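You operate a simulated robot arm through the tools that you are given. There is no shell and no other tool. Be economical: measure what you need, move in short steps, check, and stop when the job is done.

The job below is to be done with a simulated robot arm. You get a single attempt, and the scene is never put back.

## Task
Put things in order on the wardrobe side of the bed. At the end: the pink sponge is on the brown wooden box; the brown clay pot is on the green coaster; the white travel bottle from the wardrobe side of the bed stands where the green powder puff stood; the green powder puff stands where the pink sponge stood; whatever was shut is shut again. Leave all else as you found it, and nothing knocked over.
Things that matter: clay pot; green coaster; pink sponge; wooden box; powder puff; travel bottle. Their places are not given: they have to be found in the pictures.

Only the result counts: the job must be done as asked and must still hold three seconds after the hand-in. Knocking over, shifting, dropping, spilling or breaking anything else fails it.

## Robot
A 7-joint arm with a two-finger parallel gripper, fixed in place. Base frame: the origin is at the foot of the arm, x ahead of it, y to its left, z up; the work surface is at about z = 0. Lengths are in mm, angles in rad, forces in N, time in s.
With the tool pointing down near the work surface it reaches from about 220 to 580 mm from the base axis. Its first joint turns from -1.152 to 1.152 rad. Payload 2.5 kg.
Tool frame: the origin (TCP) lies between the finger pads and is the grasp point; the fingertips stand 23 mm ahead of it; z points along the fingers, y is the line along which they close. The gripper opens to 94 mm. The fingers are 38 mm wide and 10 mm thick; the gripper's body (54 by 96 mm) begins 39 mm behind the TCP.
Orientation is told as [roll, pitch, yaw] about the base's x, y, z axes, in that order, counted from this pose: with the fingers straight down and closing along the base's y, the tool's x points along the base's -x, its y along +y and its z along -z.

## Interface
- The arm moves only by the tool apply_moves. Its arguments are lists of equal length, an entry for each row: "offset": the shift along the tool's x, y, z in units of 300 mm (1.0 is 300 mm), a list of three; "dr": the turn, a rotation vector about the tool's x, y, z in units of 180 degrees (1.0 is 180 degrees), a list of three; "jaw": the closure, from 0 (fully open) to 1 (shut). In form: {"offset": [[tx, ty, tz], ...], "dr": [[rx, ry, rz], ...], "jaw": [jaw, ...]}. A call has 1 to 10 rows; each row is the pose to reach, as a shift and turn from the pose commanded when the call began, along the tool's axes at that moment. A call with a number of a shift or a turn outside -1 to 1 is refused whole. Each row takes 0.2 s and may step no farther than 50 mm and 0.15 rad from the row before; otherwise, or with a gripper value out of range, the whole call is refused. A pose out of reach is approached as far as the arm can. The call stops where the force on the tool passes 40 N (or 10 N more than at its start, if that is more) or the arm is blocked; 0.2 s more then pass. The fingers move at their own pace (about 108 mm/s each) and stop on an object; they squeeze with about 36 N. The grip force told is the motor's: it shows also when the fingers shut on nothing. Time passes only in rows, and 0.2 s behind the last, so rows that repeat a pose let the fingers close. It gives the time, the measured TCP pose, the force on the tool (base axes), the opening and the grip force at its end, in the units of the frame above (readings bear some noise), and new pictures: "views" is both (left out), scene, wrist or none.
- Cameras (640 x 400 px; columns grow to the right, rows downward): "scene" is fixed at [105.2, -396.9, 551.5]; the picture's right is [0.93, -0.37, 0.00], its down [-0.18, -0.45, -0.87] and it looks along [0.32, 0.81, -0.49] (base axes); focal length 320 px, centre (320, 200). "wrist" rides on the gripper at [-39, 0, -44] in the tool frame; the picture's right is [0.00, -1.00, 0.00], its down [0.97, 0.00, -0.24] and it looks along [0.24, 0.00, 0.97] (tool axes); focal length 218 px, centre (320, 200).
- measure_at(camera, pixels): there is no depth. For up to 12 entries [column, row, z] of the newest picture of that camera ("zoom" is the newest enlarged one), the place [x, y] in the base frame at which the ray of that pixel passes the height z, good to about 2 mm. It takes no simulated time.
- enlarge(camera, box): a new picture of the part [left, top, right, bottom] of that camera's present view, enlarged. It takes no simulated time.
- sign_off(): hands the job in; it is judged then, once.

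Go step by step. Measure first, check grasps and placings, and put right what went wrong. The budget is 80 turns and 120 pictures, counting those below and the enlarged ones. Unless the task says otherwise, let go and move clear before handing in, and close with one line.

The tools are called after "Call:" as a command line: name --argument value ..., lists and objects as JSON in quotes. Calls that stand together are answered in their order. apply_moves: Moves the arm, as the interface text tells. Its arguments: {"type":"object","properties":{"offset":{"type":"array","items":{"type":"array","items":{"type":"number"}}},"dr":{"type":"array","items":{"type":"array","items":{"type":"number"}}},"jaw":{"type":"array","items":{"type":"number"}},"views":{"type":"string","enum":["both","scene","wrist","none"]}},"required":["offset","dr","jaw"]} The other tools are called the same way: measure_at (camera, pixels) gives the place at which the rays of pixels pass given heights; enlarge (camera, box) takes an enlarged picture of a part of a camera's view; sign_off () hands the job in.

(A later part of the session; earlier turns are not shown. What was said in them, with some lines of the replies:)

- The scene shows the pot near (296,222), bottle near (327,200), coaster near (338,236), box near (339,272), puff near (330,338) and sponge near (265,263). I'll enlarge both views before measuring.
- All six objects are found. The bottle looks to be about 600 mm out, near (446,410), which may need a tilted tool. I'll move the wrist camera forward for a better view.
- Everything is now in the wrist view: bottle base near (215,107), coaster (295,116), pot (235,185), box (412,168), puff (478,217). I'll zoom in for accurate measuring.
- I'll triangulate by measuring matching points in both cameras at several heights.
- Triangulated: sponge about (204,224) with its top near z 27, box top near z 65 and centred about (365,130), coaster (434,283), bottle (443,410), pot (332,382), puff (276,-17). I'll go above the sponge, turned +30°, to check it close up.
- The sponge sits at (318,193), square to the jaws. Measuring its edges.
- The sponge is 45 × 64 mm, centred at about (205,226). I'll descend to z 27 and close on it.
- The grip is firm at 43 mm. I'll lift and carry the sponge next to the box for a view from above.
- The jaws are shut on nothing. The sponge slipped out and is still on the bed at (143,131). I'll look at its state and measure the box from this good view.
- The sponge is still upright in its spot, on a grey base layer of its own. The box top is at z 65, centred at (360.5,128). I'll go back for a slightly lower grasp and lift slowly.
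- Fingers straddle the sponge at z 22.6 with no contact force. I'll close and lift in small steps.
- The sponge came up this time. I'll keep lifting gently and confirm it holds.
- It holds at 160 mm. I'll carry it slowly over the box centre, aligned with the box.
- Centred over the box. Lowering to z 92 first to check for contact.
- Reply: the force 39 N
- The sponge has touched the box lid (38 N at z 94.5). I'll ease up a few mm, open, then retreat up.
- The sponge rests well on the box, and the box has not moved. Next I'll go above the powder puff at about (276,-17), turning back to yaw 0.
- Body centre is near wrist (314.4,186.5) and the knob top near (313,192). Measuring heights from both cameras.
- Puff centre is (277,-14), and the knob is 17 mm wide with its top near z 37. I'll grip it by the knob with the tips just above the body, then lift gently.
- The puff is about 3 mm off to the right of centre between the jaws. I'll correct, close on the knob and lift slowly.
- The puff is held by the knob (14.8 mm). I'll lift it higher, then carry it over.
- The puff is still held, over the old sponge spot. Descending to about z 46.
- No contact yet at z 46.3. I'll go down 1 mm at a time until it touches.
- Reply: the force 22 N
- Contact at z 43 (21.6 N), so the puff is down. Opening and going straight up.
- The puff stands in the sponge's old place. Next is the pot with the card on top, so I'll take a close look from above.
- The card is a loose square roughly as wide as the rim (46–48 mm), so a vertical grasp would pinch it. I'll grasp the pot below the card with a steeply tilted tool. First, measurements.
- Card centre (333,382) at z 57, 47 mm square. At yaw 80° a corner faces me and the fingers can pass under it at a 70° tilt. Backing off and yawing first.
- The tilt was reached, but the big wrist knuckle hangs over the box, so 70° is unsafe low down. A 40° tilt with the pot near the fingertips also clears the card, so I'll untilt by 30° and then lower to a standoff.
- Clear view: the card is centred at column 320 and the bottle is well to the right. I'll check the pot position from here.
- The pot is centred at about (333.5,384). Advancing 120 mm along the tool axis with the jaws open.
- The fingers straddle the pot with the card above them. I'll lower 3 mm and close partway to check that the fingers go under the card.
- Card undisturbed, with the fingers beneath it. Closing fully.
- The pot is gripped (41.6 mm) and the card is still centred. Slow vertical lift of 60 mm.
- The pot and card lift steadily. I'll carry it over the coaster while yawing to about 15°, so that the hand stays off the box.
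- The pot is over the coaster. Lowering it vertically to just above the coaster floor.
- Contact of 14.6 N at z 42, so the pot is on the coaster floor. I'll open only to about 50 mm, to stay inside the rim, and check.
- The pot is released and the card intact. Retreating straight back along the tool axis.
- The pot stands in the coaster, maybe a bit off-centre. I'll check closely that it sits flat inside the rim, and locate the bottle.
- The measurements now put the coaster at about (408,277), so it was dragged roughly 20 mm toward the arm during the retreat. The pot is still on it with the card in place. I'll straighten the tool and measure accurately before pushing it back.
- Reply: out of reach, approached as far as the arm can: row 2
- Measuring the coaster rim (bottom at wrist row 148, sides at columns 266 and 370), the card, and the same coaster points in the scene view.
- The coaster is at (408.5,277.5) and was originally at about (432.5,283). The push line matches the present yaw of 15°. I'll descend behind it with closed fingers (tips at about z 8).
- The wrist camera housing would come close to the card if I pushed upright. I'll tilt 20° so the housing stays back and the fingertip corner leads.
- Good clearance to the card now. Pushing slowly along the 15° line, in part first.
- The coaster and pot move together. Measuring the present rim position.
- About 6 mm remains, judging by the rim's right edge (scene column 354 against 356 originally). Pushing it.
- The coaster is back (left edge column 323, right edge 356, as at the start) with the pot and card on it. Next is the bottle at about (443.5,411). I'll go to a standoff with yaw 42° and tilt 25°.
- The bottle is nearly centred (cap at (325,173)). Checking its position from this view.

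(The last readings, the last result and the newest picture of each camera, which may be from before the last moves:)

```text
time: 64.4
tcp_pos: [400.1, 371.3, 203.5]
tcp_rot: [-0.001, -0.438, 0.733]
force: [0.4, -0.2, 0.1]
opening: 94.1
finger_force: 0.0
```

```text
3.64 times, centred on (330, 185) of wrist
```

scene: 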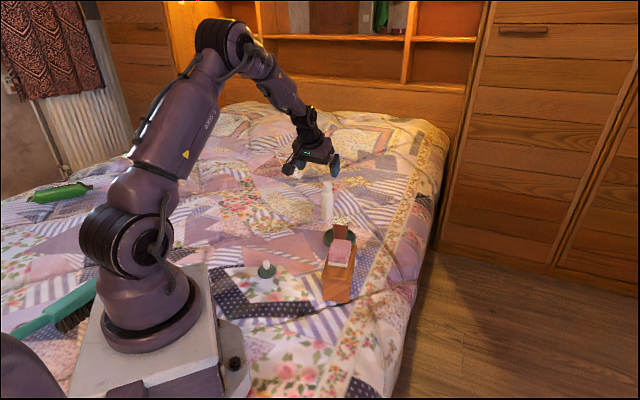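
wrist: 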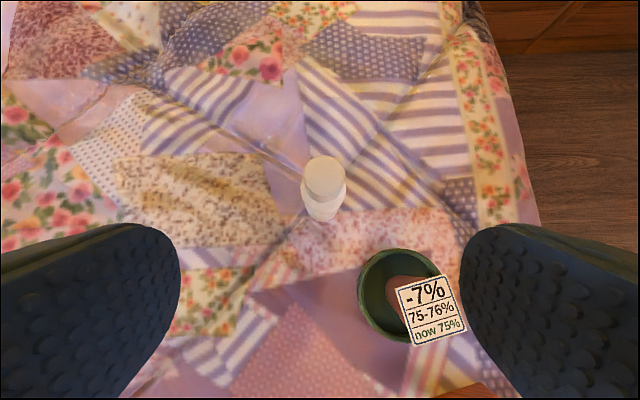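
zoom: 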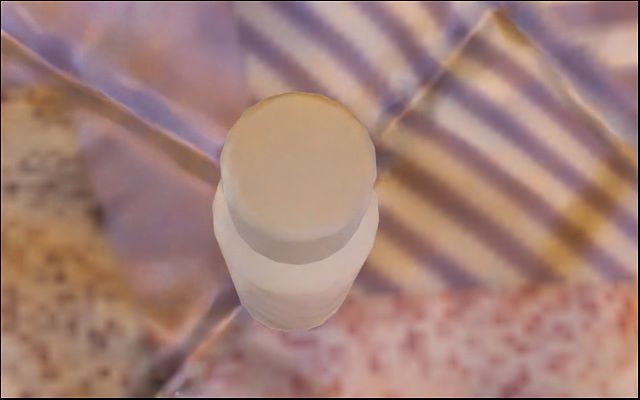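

The bottle is at about (445,411). Advancing along the tool axis to z 83.

Call:
apply_moves --offset '[[0, -0.002, 0.1], [0, -0.004, 0.2], [0, -0.004, 0.3], [0.004, -0.004, 0.38], [0.004, -0.004, 0.42], [0.004, -0.004, 0.441], [0.004, -0.004, 0.441]]' --dr '[[0, 0, 0], [0, 0, 0], [0, 0, 0], [0, 0, 0], [0, 0, 0], [0, 0, 0], [0, 0, 0]]' --jaw '[0, 0, 0, 0, 0, 0, 0]' --views "both"

Call:
enlarge --camera "scene" --box '[280, 150, 390, 240]'

```text
time: 66.0
tcp_pos: [441.6, 409.0, 85.6]
tcp_rot: [0.001, -0.44, 0.733]
force: [0.1, -1.7, 7.7]
opening: 94.3
finger_force: 0.0
```

scene: 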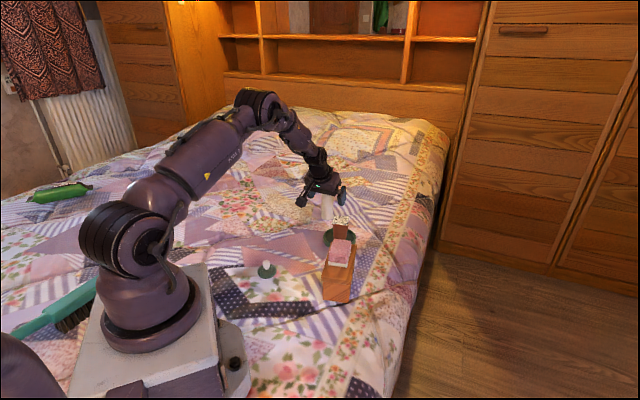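
wrist: 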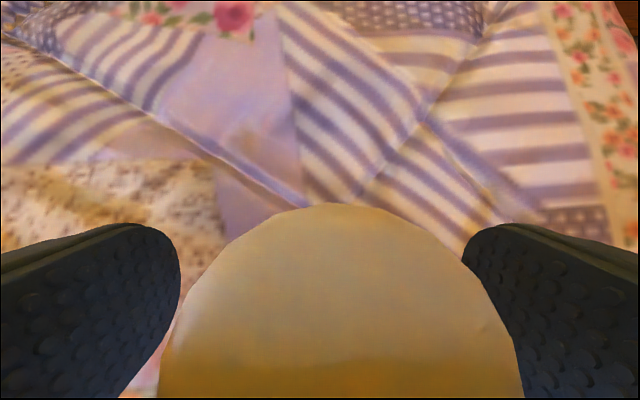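

```text
4.44 times, centred on (335, 195) of scene
```

zoom: 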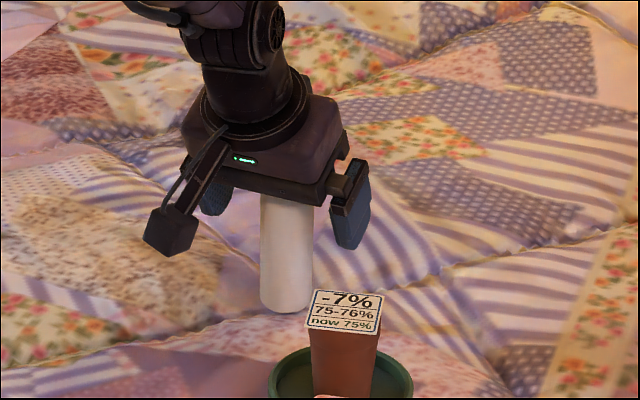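

There is 7.7 N upward, so the palm touches the cap. I'll back off 7 mm, shift 3 mm to centre, then close.

Call:
apply_moves --offset '[[0, 0, -0.012], [0, -0.008, -0.023], [0, -0.01, -0.023], [0, -0.01, -0.023], [0, -0.01, -0.023], [0, -0.01, -0.023], [0, -0.01, -0.023]]' --dr '[[0, 0, 0], [0, 0, 0], [0, 0, 0], [0, 0, 0], [0, 0, 0], [0, 0, 0], [0, 0, 0]]' --jaw '[0, 0, 0.3, 0.45, 0.55, 1, 1]' --views "both"

Call:
enlarge --camera "scene" --box '[280, 150, 390, 240]'

```text
time: 67.6
tcp_pos: [441.7, 404.3, 91.5]
tcp_rot: [-0.001, -0.438, 0.73]
force: [0.1, 0.7, 0.8]
opening: 37.1
finger_force: 36.2
```

scene: 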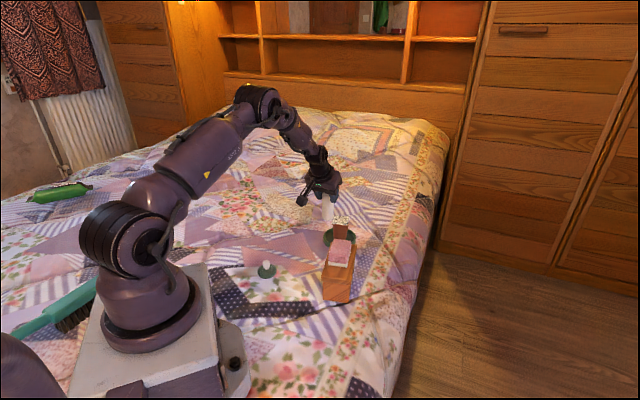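
wrist: 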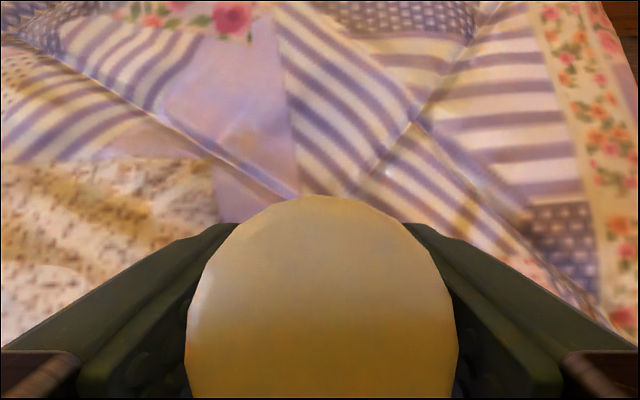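

```text
4.44 times, centred on (335, 195) of scene
```

zoom: 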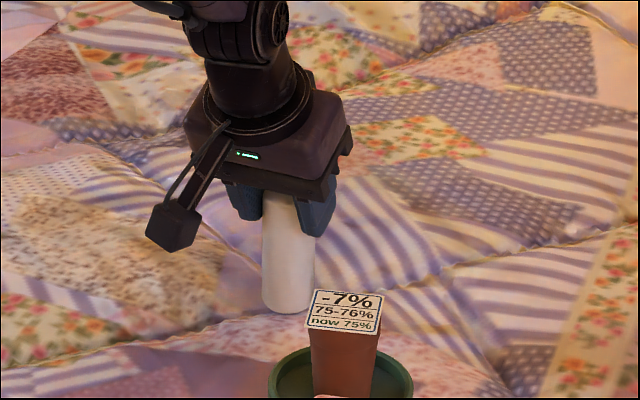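

The grip is firm at 37 mm and the bottle is upright. Slow vertical lift.

Call:
apply_moves --offset '[[-0.003, 0, -0.006], [-0.01, 0, -0.02], [-0.021, 0, -0.045], [-0.035, 0, -0.075], [-0.05, 0, -0.108], [-0.066, 0, -0.142], [-0.083, 0, -0.177], [-0.098, 0, -0.21], [-0.109, 0, -0.234], [-0.1127, 0, -0.2416]]' --dr '[[0, 0, 0], [0, 0, 0], [0, 0, 0], [0, 0, 0], [0, 0, 0], [0, 0, 0], [0, 0, 0], [0, 0, 0], [0, 0, 0], [0, 0, 0]]' --jaw '[1, 1, 1, 1, 1, 1, 1, 1, 1, 1]' --views "both"

Call:
enlarge --camera "scene" --box '[280, 130, 390, 220]'

```text
time: 69.8
tcp_pos: [440.4, 404.2, 168.3]
tcp_rot: [0.001, -0.435, 0.73]
force: [0.1, 0.2, -0.6]
opening: 37.0
finger_force: 36.1
```

scene: 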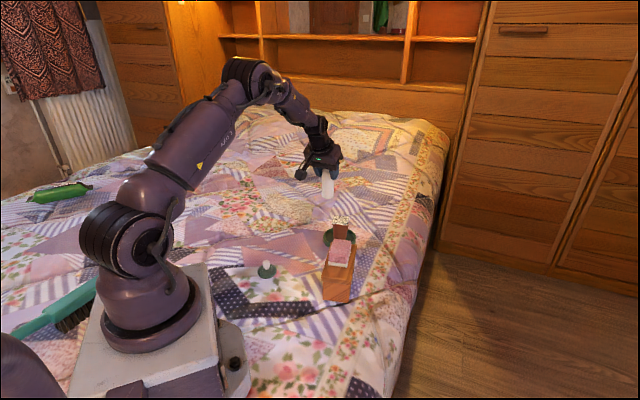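
wrist: 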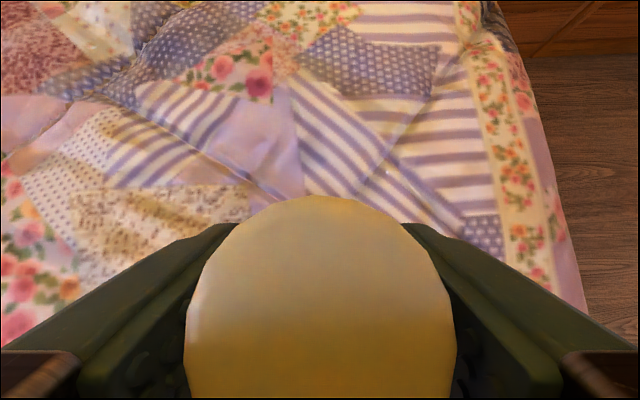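

```text
4.44 times, centred on (335, 175) of scene
```

zoom: 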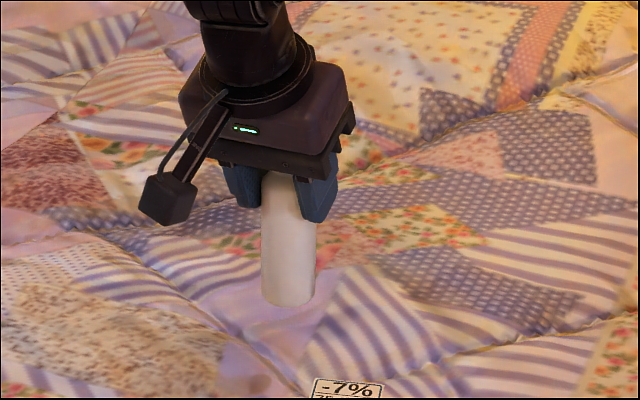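

The bottle is held. I'll carry it at height (base at about z 130) over to the puff's old place at (277,-14), keeping the tilt and yaw.

Call:
apply_moves --offset '[[0.016, -0.01, -0.014], [0.0535, -0.0338, -0.0459], [0.107, -0.0676, -0.0918], [0.171, -0.108, -0.147], [0.241, -0.152, -0.207], [0.31, -0.196, -0.266], [0.38, -0.24, -0.326], [0.444, -0.281, -0.381], [0.498, -0.314, -0.427], [0.535, -0.338, -0.459]]' --dr '[[0, 0, 0], [0, 0, 0], [0, 0, 0], [0, 0, 0], [0, 0, 0], [0, 0, 0], [0, 0, 0], [0, 0, 0], [0, 0, 0], [0, 0, 0]]' --jaw '[1, 1, 1, 1, 1, 1, 1, 1, 1, 1]' --views "scene"

```text
time: 72.0
tcp_pos: [356.9, 192.5, 227.9]
tcp_rot: [-0.001, -0.436, 0.733]
force: [0.0, -0.3, -0.6]
opening: 36.6
finger_force: 35.7
```

scene: 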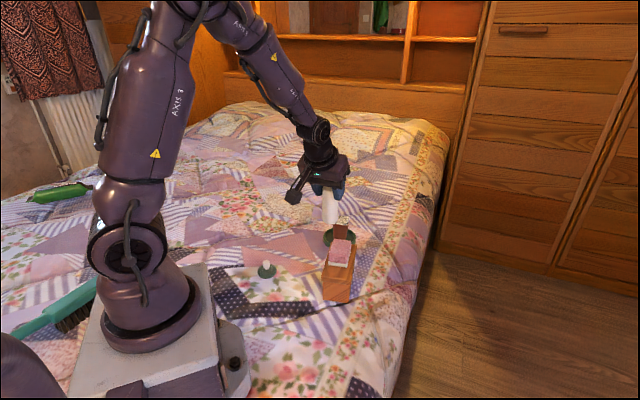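

Halfway, and the bottle is steady with good height. Continuing to above the target.

Call:
apply_moves --offset '[[0.0185, -0.01, -0.0086], [0.0617, -0.0335, -0.0288], [0.1234, -0.067, -0.0576], [0.1974, -0.1072, -0.0921], [0.2777, -0.1508, -0.1295], [0.3579, -0.1943, -0.1669], [0.4381, -0.2379, -0.2043], [0.5121, -0.2781, -0.2389], [0.5738, -0.3116, -0.2677], [0.617, -0.335, -0.2878]]' --dr '[[0, 0, 0], [0, 0, 0], [0, 0, 0], [0, 0, 0], [0, 0, 0], [0, 0, 0], [0, 0, 0], [0, 0, 0], [0, 0, 0], [0, 0, 0]]' --jaw '[1, 1, 1, 1, 1, 1, 1, 1, 1, 1]' --views "both"

Call:
enlarge --camera "scene" --box '[260, 190, 400, 330]'

```text
time: 74.2
tcp_pos: [269.2, -17.1, 227.2]
tcp_rot: [0.001, -0.437, 0.731]
force: [0.4, 0.6, -1.1]
opening: 36.8
finger_force: 36.2
```

scene: 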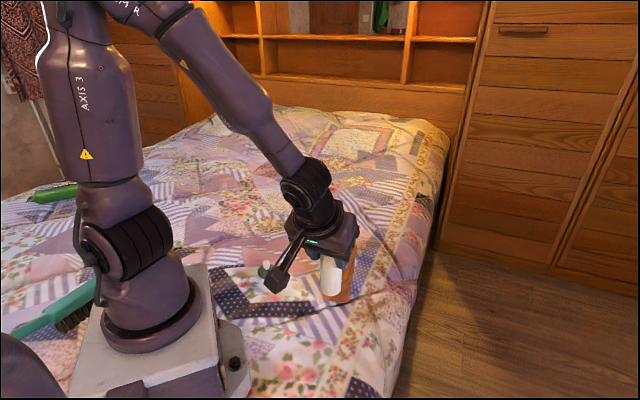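
wrist: 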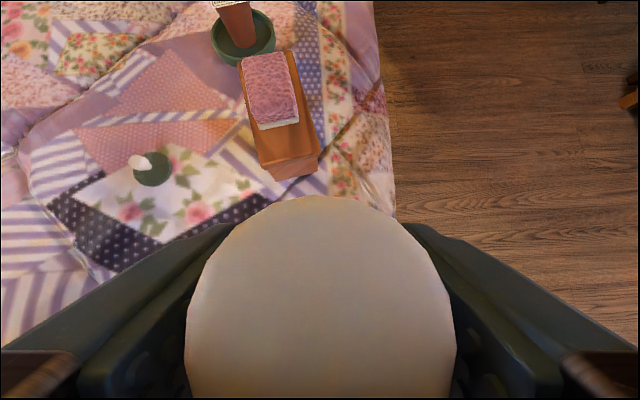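

```text
2.86 times, centred on (330, 260) of scene
```

zoom: 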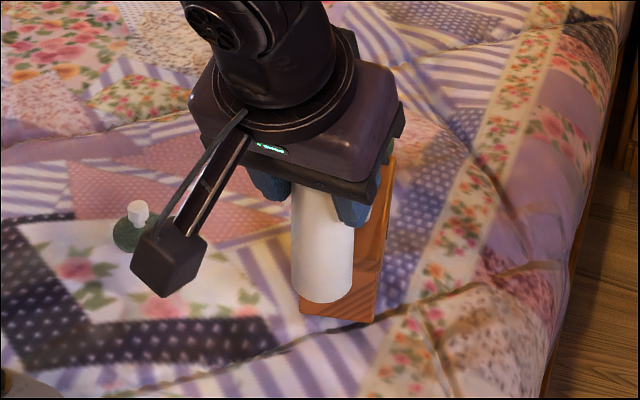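

Over the target. Descending vertically to z 98, a few mm above touching.

Call:
apply_moves --offset '[[0.009, -0.002, 0.018], [0.028, -0.004, 0.06], [0.052, -0.006, 0.112], [0.078, -0.006, 0.167], [0.104, -0.006, 0.223], [0.13, -0.006, 0.278], [0.152, -0.006, 0.326], [0.169, -0.006, 0.362], [0.179, -0.006, 0.384], [0.182, -0.006, 0.39]]' --dr '[[0, 0, 0], [0, 0, 0], [0, 0, 0], [0, 0, 0], [0, 0, 0], [0, 0, 0], [0, 0, 0], [0, 0, 0], [0, 0, 0], [0, 0, 0]]' --jaw '[1, 1, 1, 1, 1, 1, 1, 1, 1, 1]' --views "scene"

Call:
enlarge --camera "scene" --box '[270, 270, 390, 370]'

```text
time: 76.4
tcp_pos: [274.2, -20.0, 100.0]
tcp_rot: [0.002, -0.437, 0.731]
force: [0.3, 0.2, 0.1]
opening: 36.9
finger_force: 35.9
```

scene: 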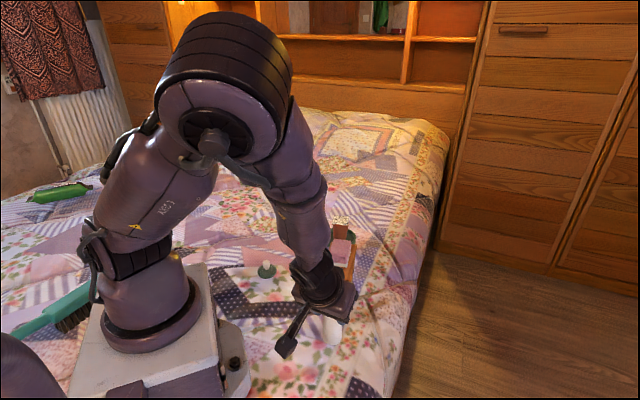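

```text
4.00 times, centred on (330, 320) of scene
```

zoom: 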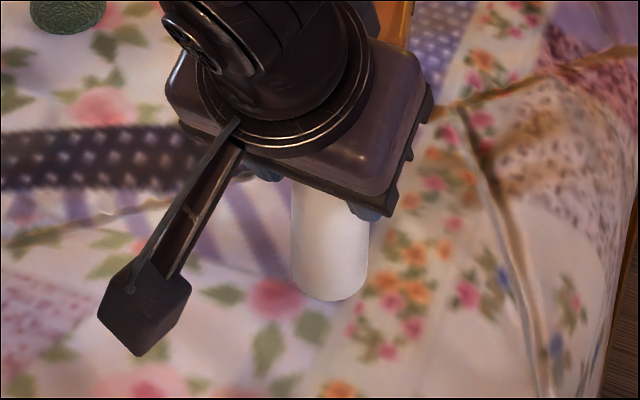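

No contact yet at z 100. Checking the base position of the bottle against (277,-14).

Call:
measure_at --camera "scene" --pixels '[[332.5, 333, 8], [332.5, 345, 8], [332.5, 336, 8]]'

```text
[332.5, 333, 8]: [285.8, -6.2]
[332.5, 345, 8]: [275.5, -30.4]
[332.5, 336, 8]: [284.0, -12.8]
```

The bottle's base is about 5 mm too far in x. I'll correct it and lower gently until contact.

Call:
apply_moves --offset '[[0.0075, 0.003, -0.0035], [0.0151, 0.006, -0.007], [0.0194, 0.006, 0.002], [0.0225, 0.006, 0.009], [0.025, 0.006, 0.0145], [0.0265, 0.006, 0.0178], [0.0265, 0.006, 0.0178]]' --dr '[[0, 0, 0], [0, 0, 0], [0, 0, 0], [0, 0, 0], [0, 0, 0], [0, 0, 0], [0, 0, 0]]' --jaw '[1, 1, 1, 1, 1, 1, 1]' --views "none"

```text
time: 78.0
tcp_pos: [267.0, -20.7, 89.7]
tcp_rot: [-0.003, -0.437, 0.734]
force: [3.7, 4.4, 13.8]
opening: 37.2
finger_force: 35.9
```

Contact at z 90 (14 N), so the bottle is standing. Opening fully before retreating.

Call:
apply_moves --offset '[[-0.0014, 0, -0.003], [-0.0014, 0, -0.003], [-0.0014, 0, -0.003], [-0.0014, 0, -0.003], [-0.0014, 0, -0.003]]' --dr '[[0, 0, 0], [0, 0, 0], [0, 0, 0], [0, 0, 0], [0, 0, 0]]' --jaw '[0.55, 0.4, 0, 0, 0]' --views "both"

Call:
enlarge --camera "scene" --box '[270, 270, 390, 370]'

```text
time: 79.2
tcp_pos: [266.6, -21.7, 91.3]
tcp_rot: [0.0, -0.437, 0.733]
force: [0.3, -0.6, 0.2]
opening: 94.0
finger_force: 0.1
```

scene: 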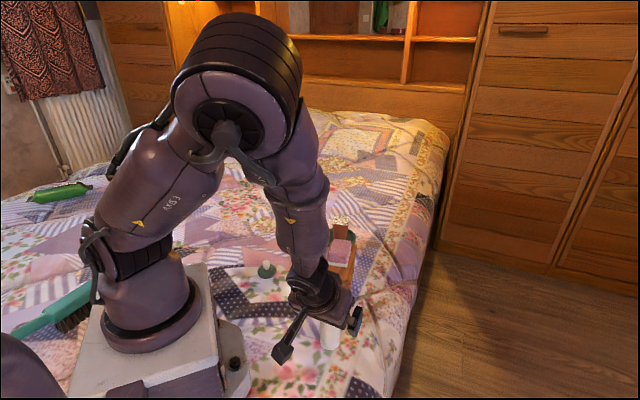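
wrist: 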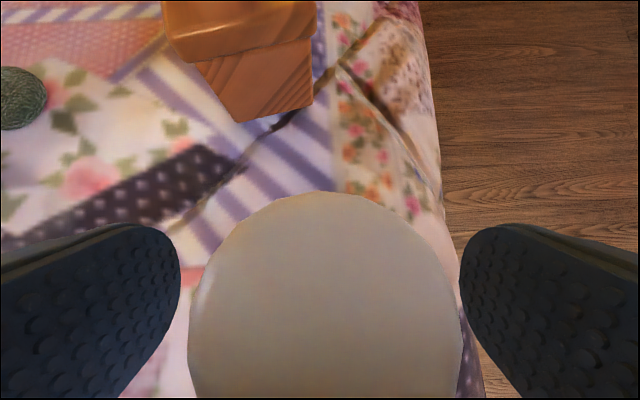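

```text
4.00 times, centred on (330, 320) of scene
```

zoom: 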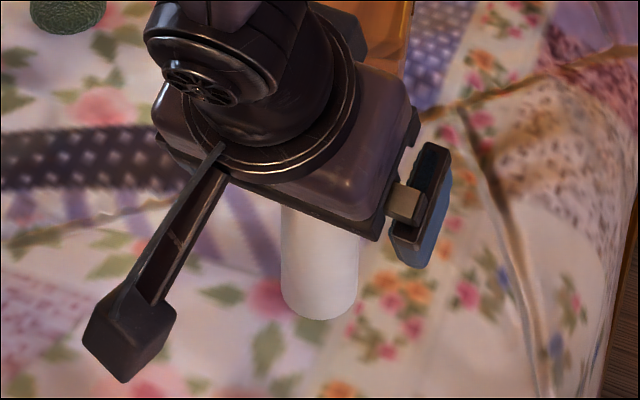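

The bottle stands free. I'll go straight up, then swing back for a final look.

Call:
apply_moves --offset '[[-0.005, 0, -0.011], [-0.02, 0, -0.045], [-0.05, 0, -0.108], [-0.1, 0, -0.215], [-0.15, 0, -0.322], [-0.2, 0, -0.429], [-0.24, 0, -0.515], [-0.24, 0, -0.515]]' --dr '[[0, 0, 0], [0, 0, 0], [0, 0, 0], [0, 0, 0], [0, 0, 0], [0, 0, 0], [0, 0, 0], [0, 0, 0]]' --jaw '[0, 0, 0, 0, 0, 0, 0, 0]' --views "both"

Call:
enlarge --camera "scene" --box '[240, 200, 400, 360]'

```text
time: 81.0
tcp_pos: [268.0, -23.7, 261.0]
tcp_rot: [0.001, -0.436, 0.73]
force: [0.1, 0.9, 0.0]
opening: 94.0
finger_force: 0.0
```

scene: 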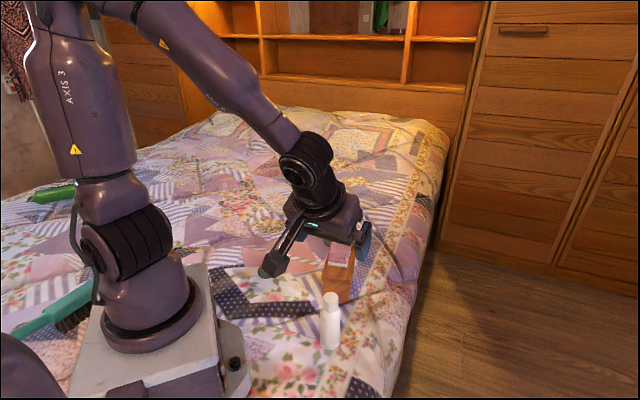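
wrist: 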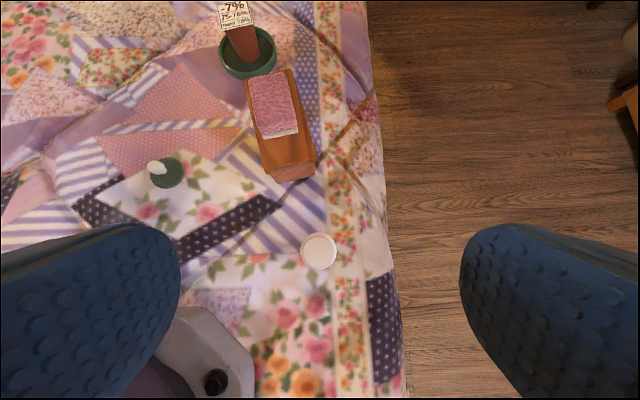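

```text
2.50 times, centred on (320, 280) of scene
```

zoom: 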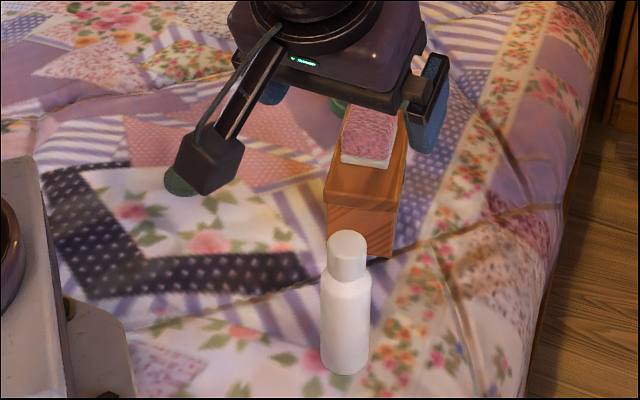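

The bottle stands upright. Checking its final position from both cameras.

Call:
measure_at --camera "wrist" --pixels '[[319, 250, 118], [319, 252, 118], [165, 173, 10], [249, 55, 18]]'

Call:
measure_at --camera "scene" --pixels '[[330.5, 349.6, 0], [330.5, 342, 0], [331, 297, 118]]'

```text
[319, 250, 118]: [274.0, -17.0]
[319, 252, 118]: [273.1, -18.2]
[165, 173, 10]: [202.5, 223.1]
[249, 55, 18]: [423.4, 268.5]
```

```text
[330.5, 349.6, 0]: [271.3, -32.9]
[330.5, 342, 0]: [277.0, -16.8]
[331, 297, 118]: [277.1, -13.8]
```

The bottle is within a few mm of (277,-14). I'll swing the arm aside for one last unobstructed check.

Call:
apply_moves --offset '[[-0.056, 0.092, -0.01], [-0.112, 0.184, -0.02], [-0.168, 0.276, -0.03], [-0.224, 0.368, -0.04], [-0.28, 0.46, -0.052], [-0.28, 0.46, -0.052], [-0.28, 0.46, -0.052]]' --dr '[[0, 0, 0], [0, 0, 0], [0, 0, 0], [0, 0, 0], [0, 0, 0], [0, 0, 0], [0, 0, 0]]' --jaw '[0, 0, 0, 0, 0, 0, 0]' --views "both"

Call:
enlarge --camera "scene" --box '[240, 200, 400, 360]'

```text
time: 82.6
tcp_pos: [225.6, 124.0, 310.0]
tcp_rot: [-0.001, -0.436, 0.731]
force: [-0.3, -0.5, 0.6]
opening: 93.9
finger_force: 0.2
```

scene: 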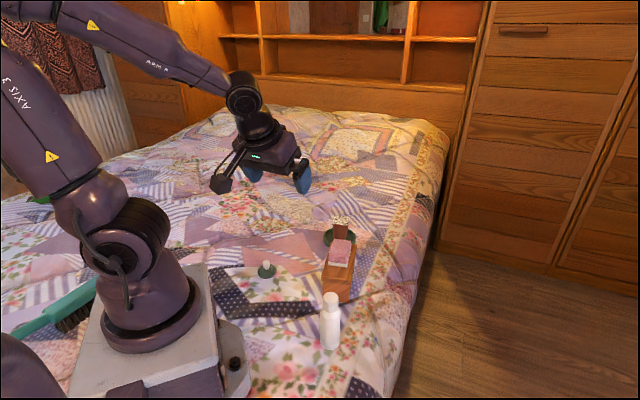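
wrist: 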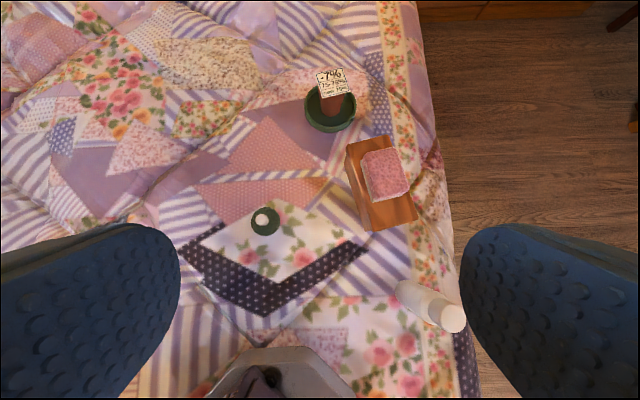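

```text
2.50 times, centred on (320, 280) of scene
```

zoom: 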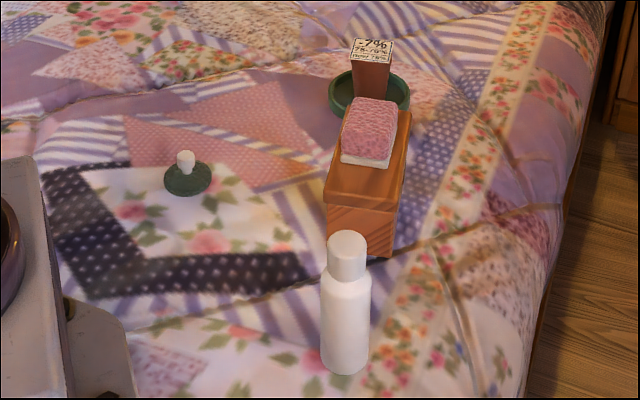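

The last pictures show everything upright and in place: sponge on the box, pot with its card on the coaster, puff on the sponge's old spot and bottle on the puff's old spot. The arm is clear, so I'm handing in.

Call:
sign_off

```text
The job is handed in.
```

The job is handed in: the sponge is on the box, the pot on the coaster, the bottle where the puff stood and the puff where the sponge stood. On the way the coaster was dragged about 20 mm, and I pushed it back to its original position, as near as the pictures show.
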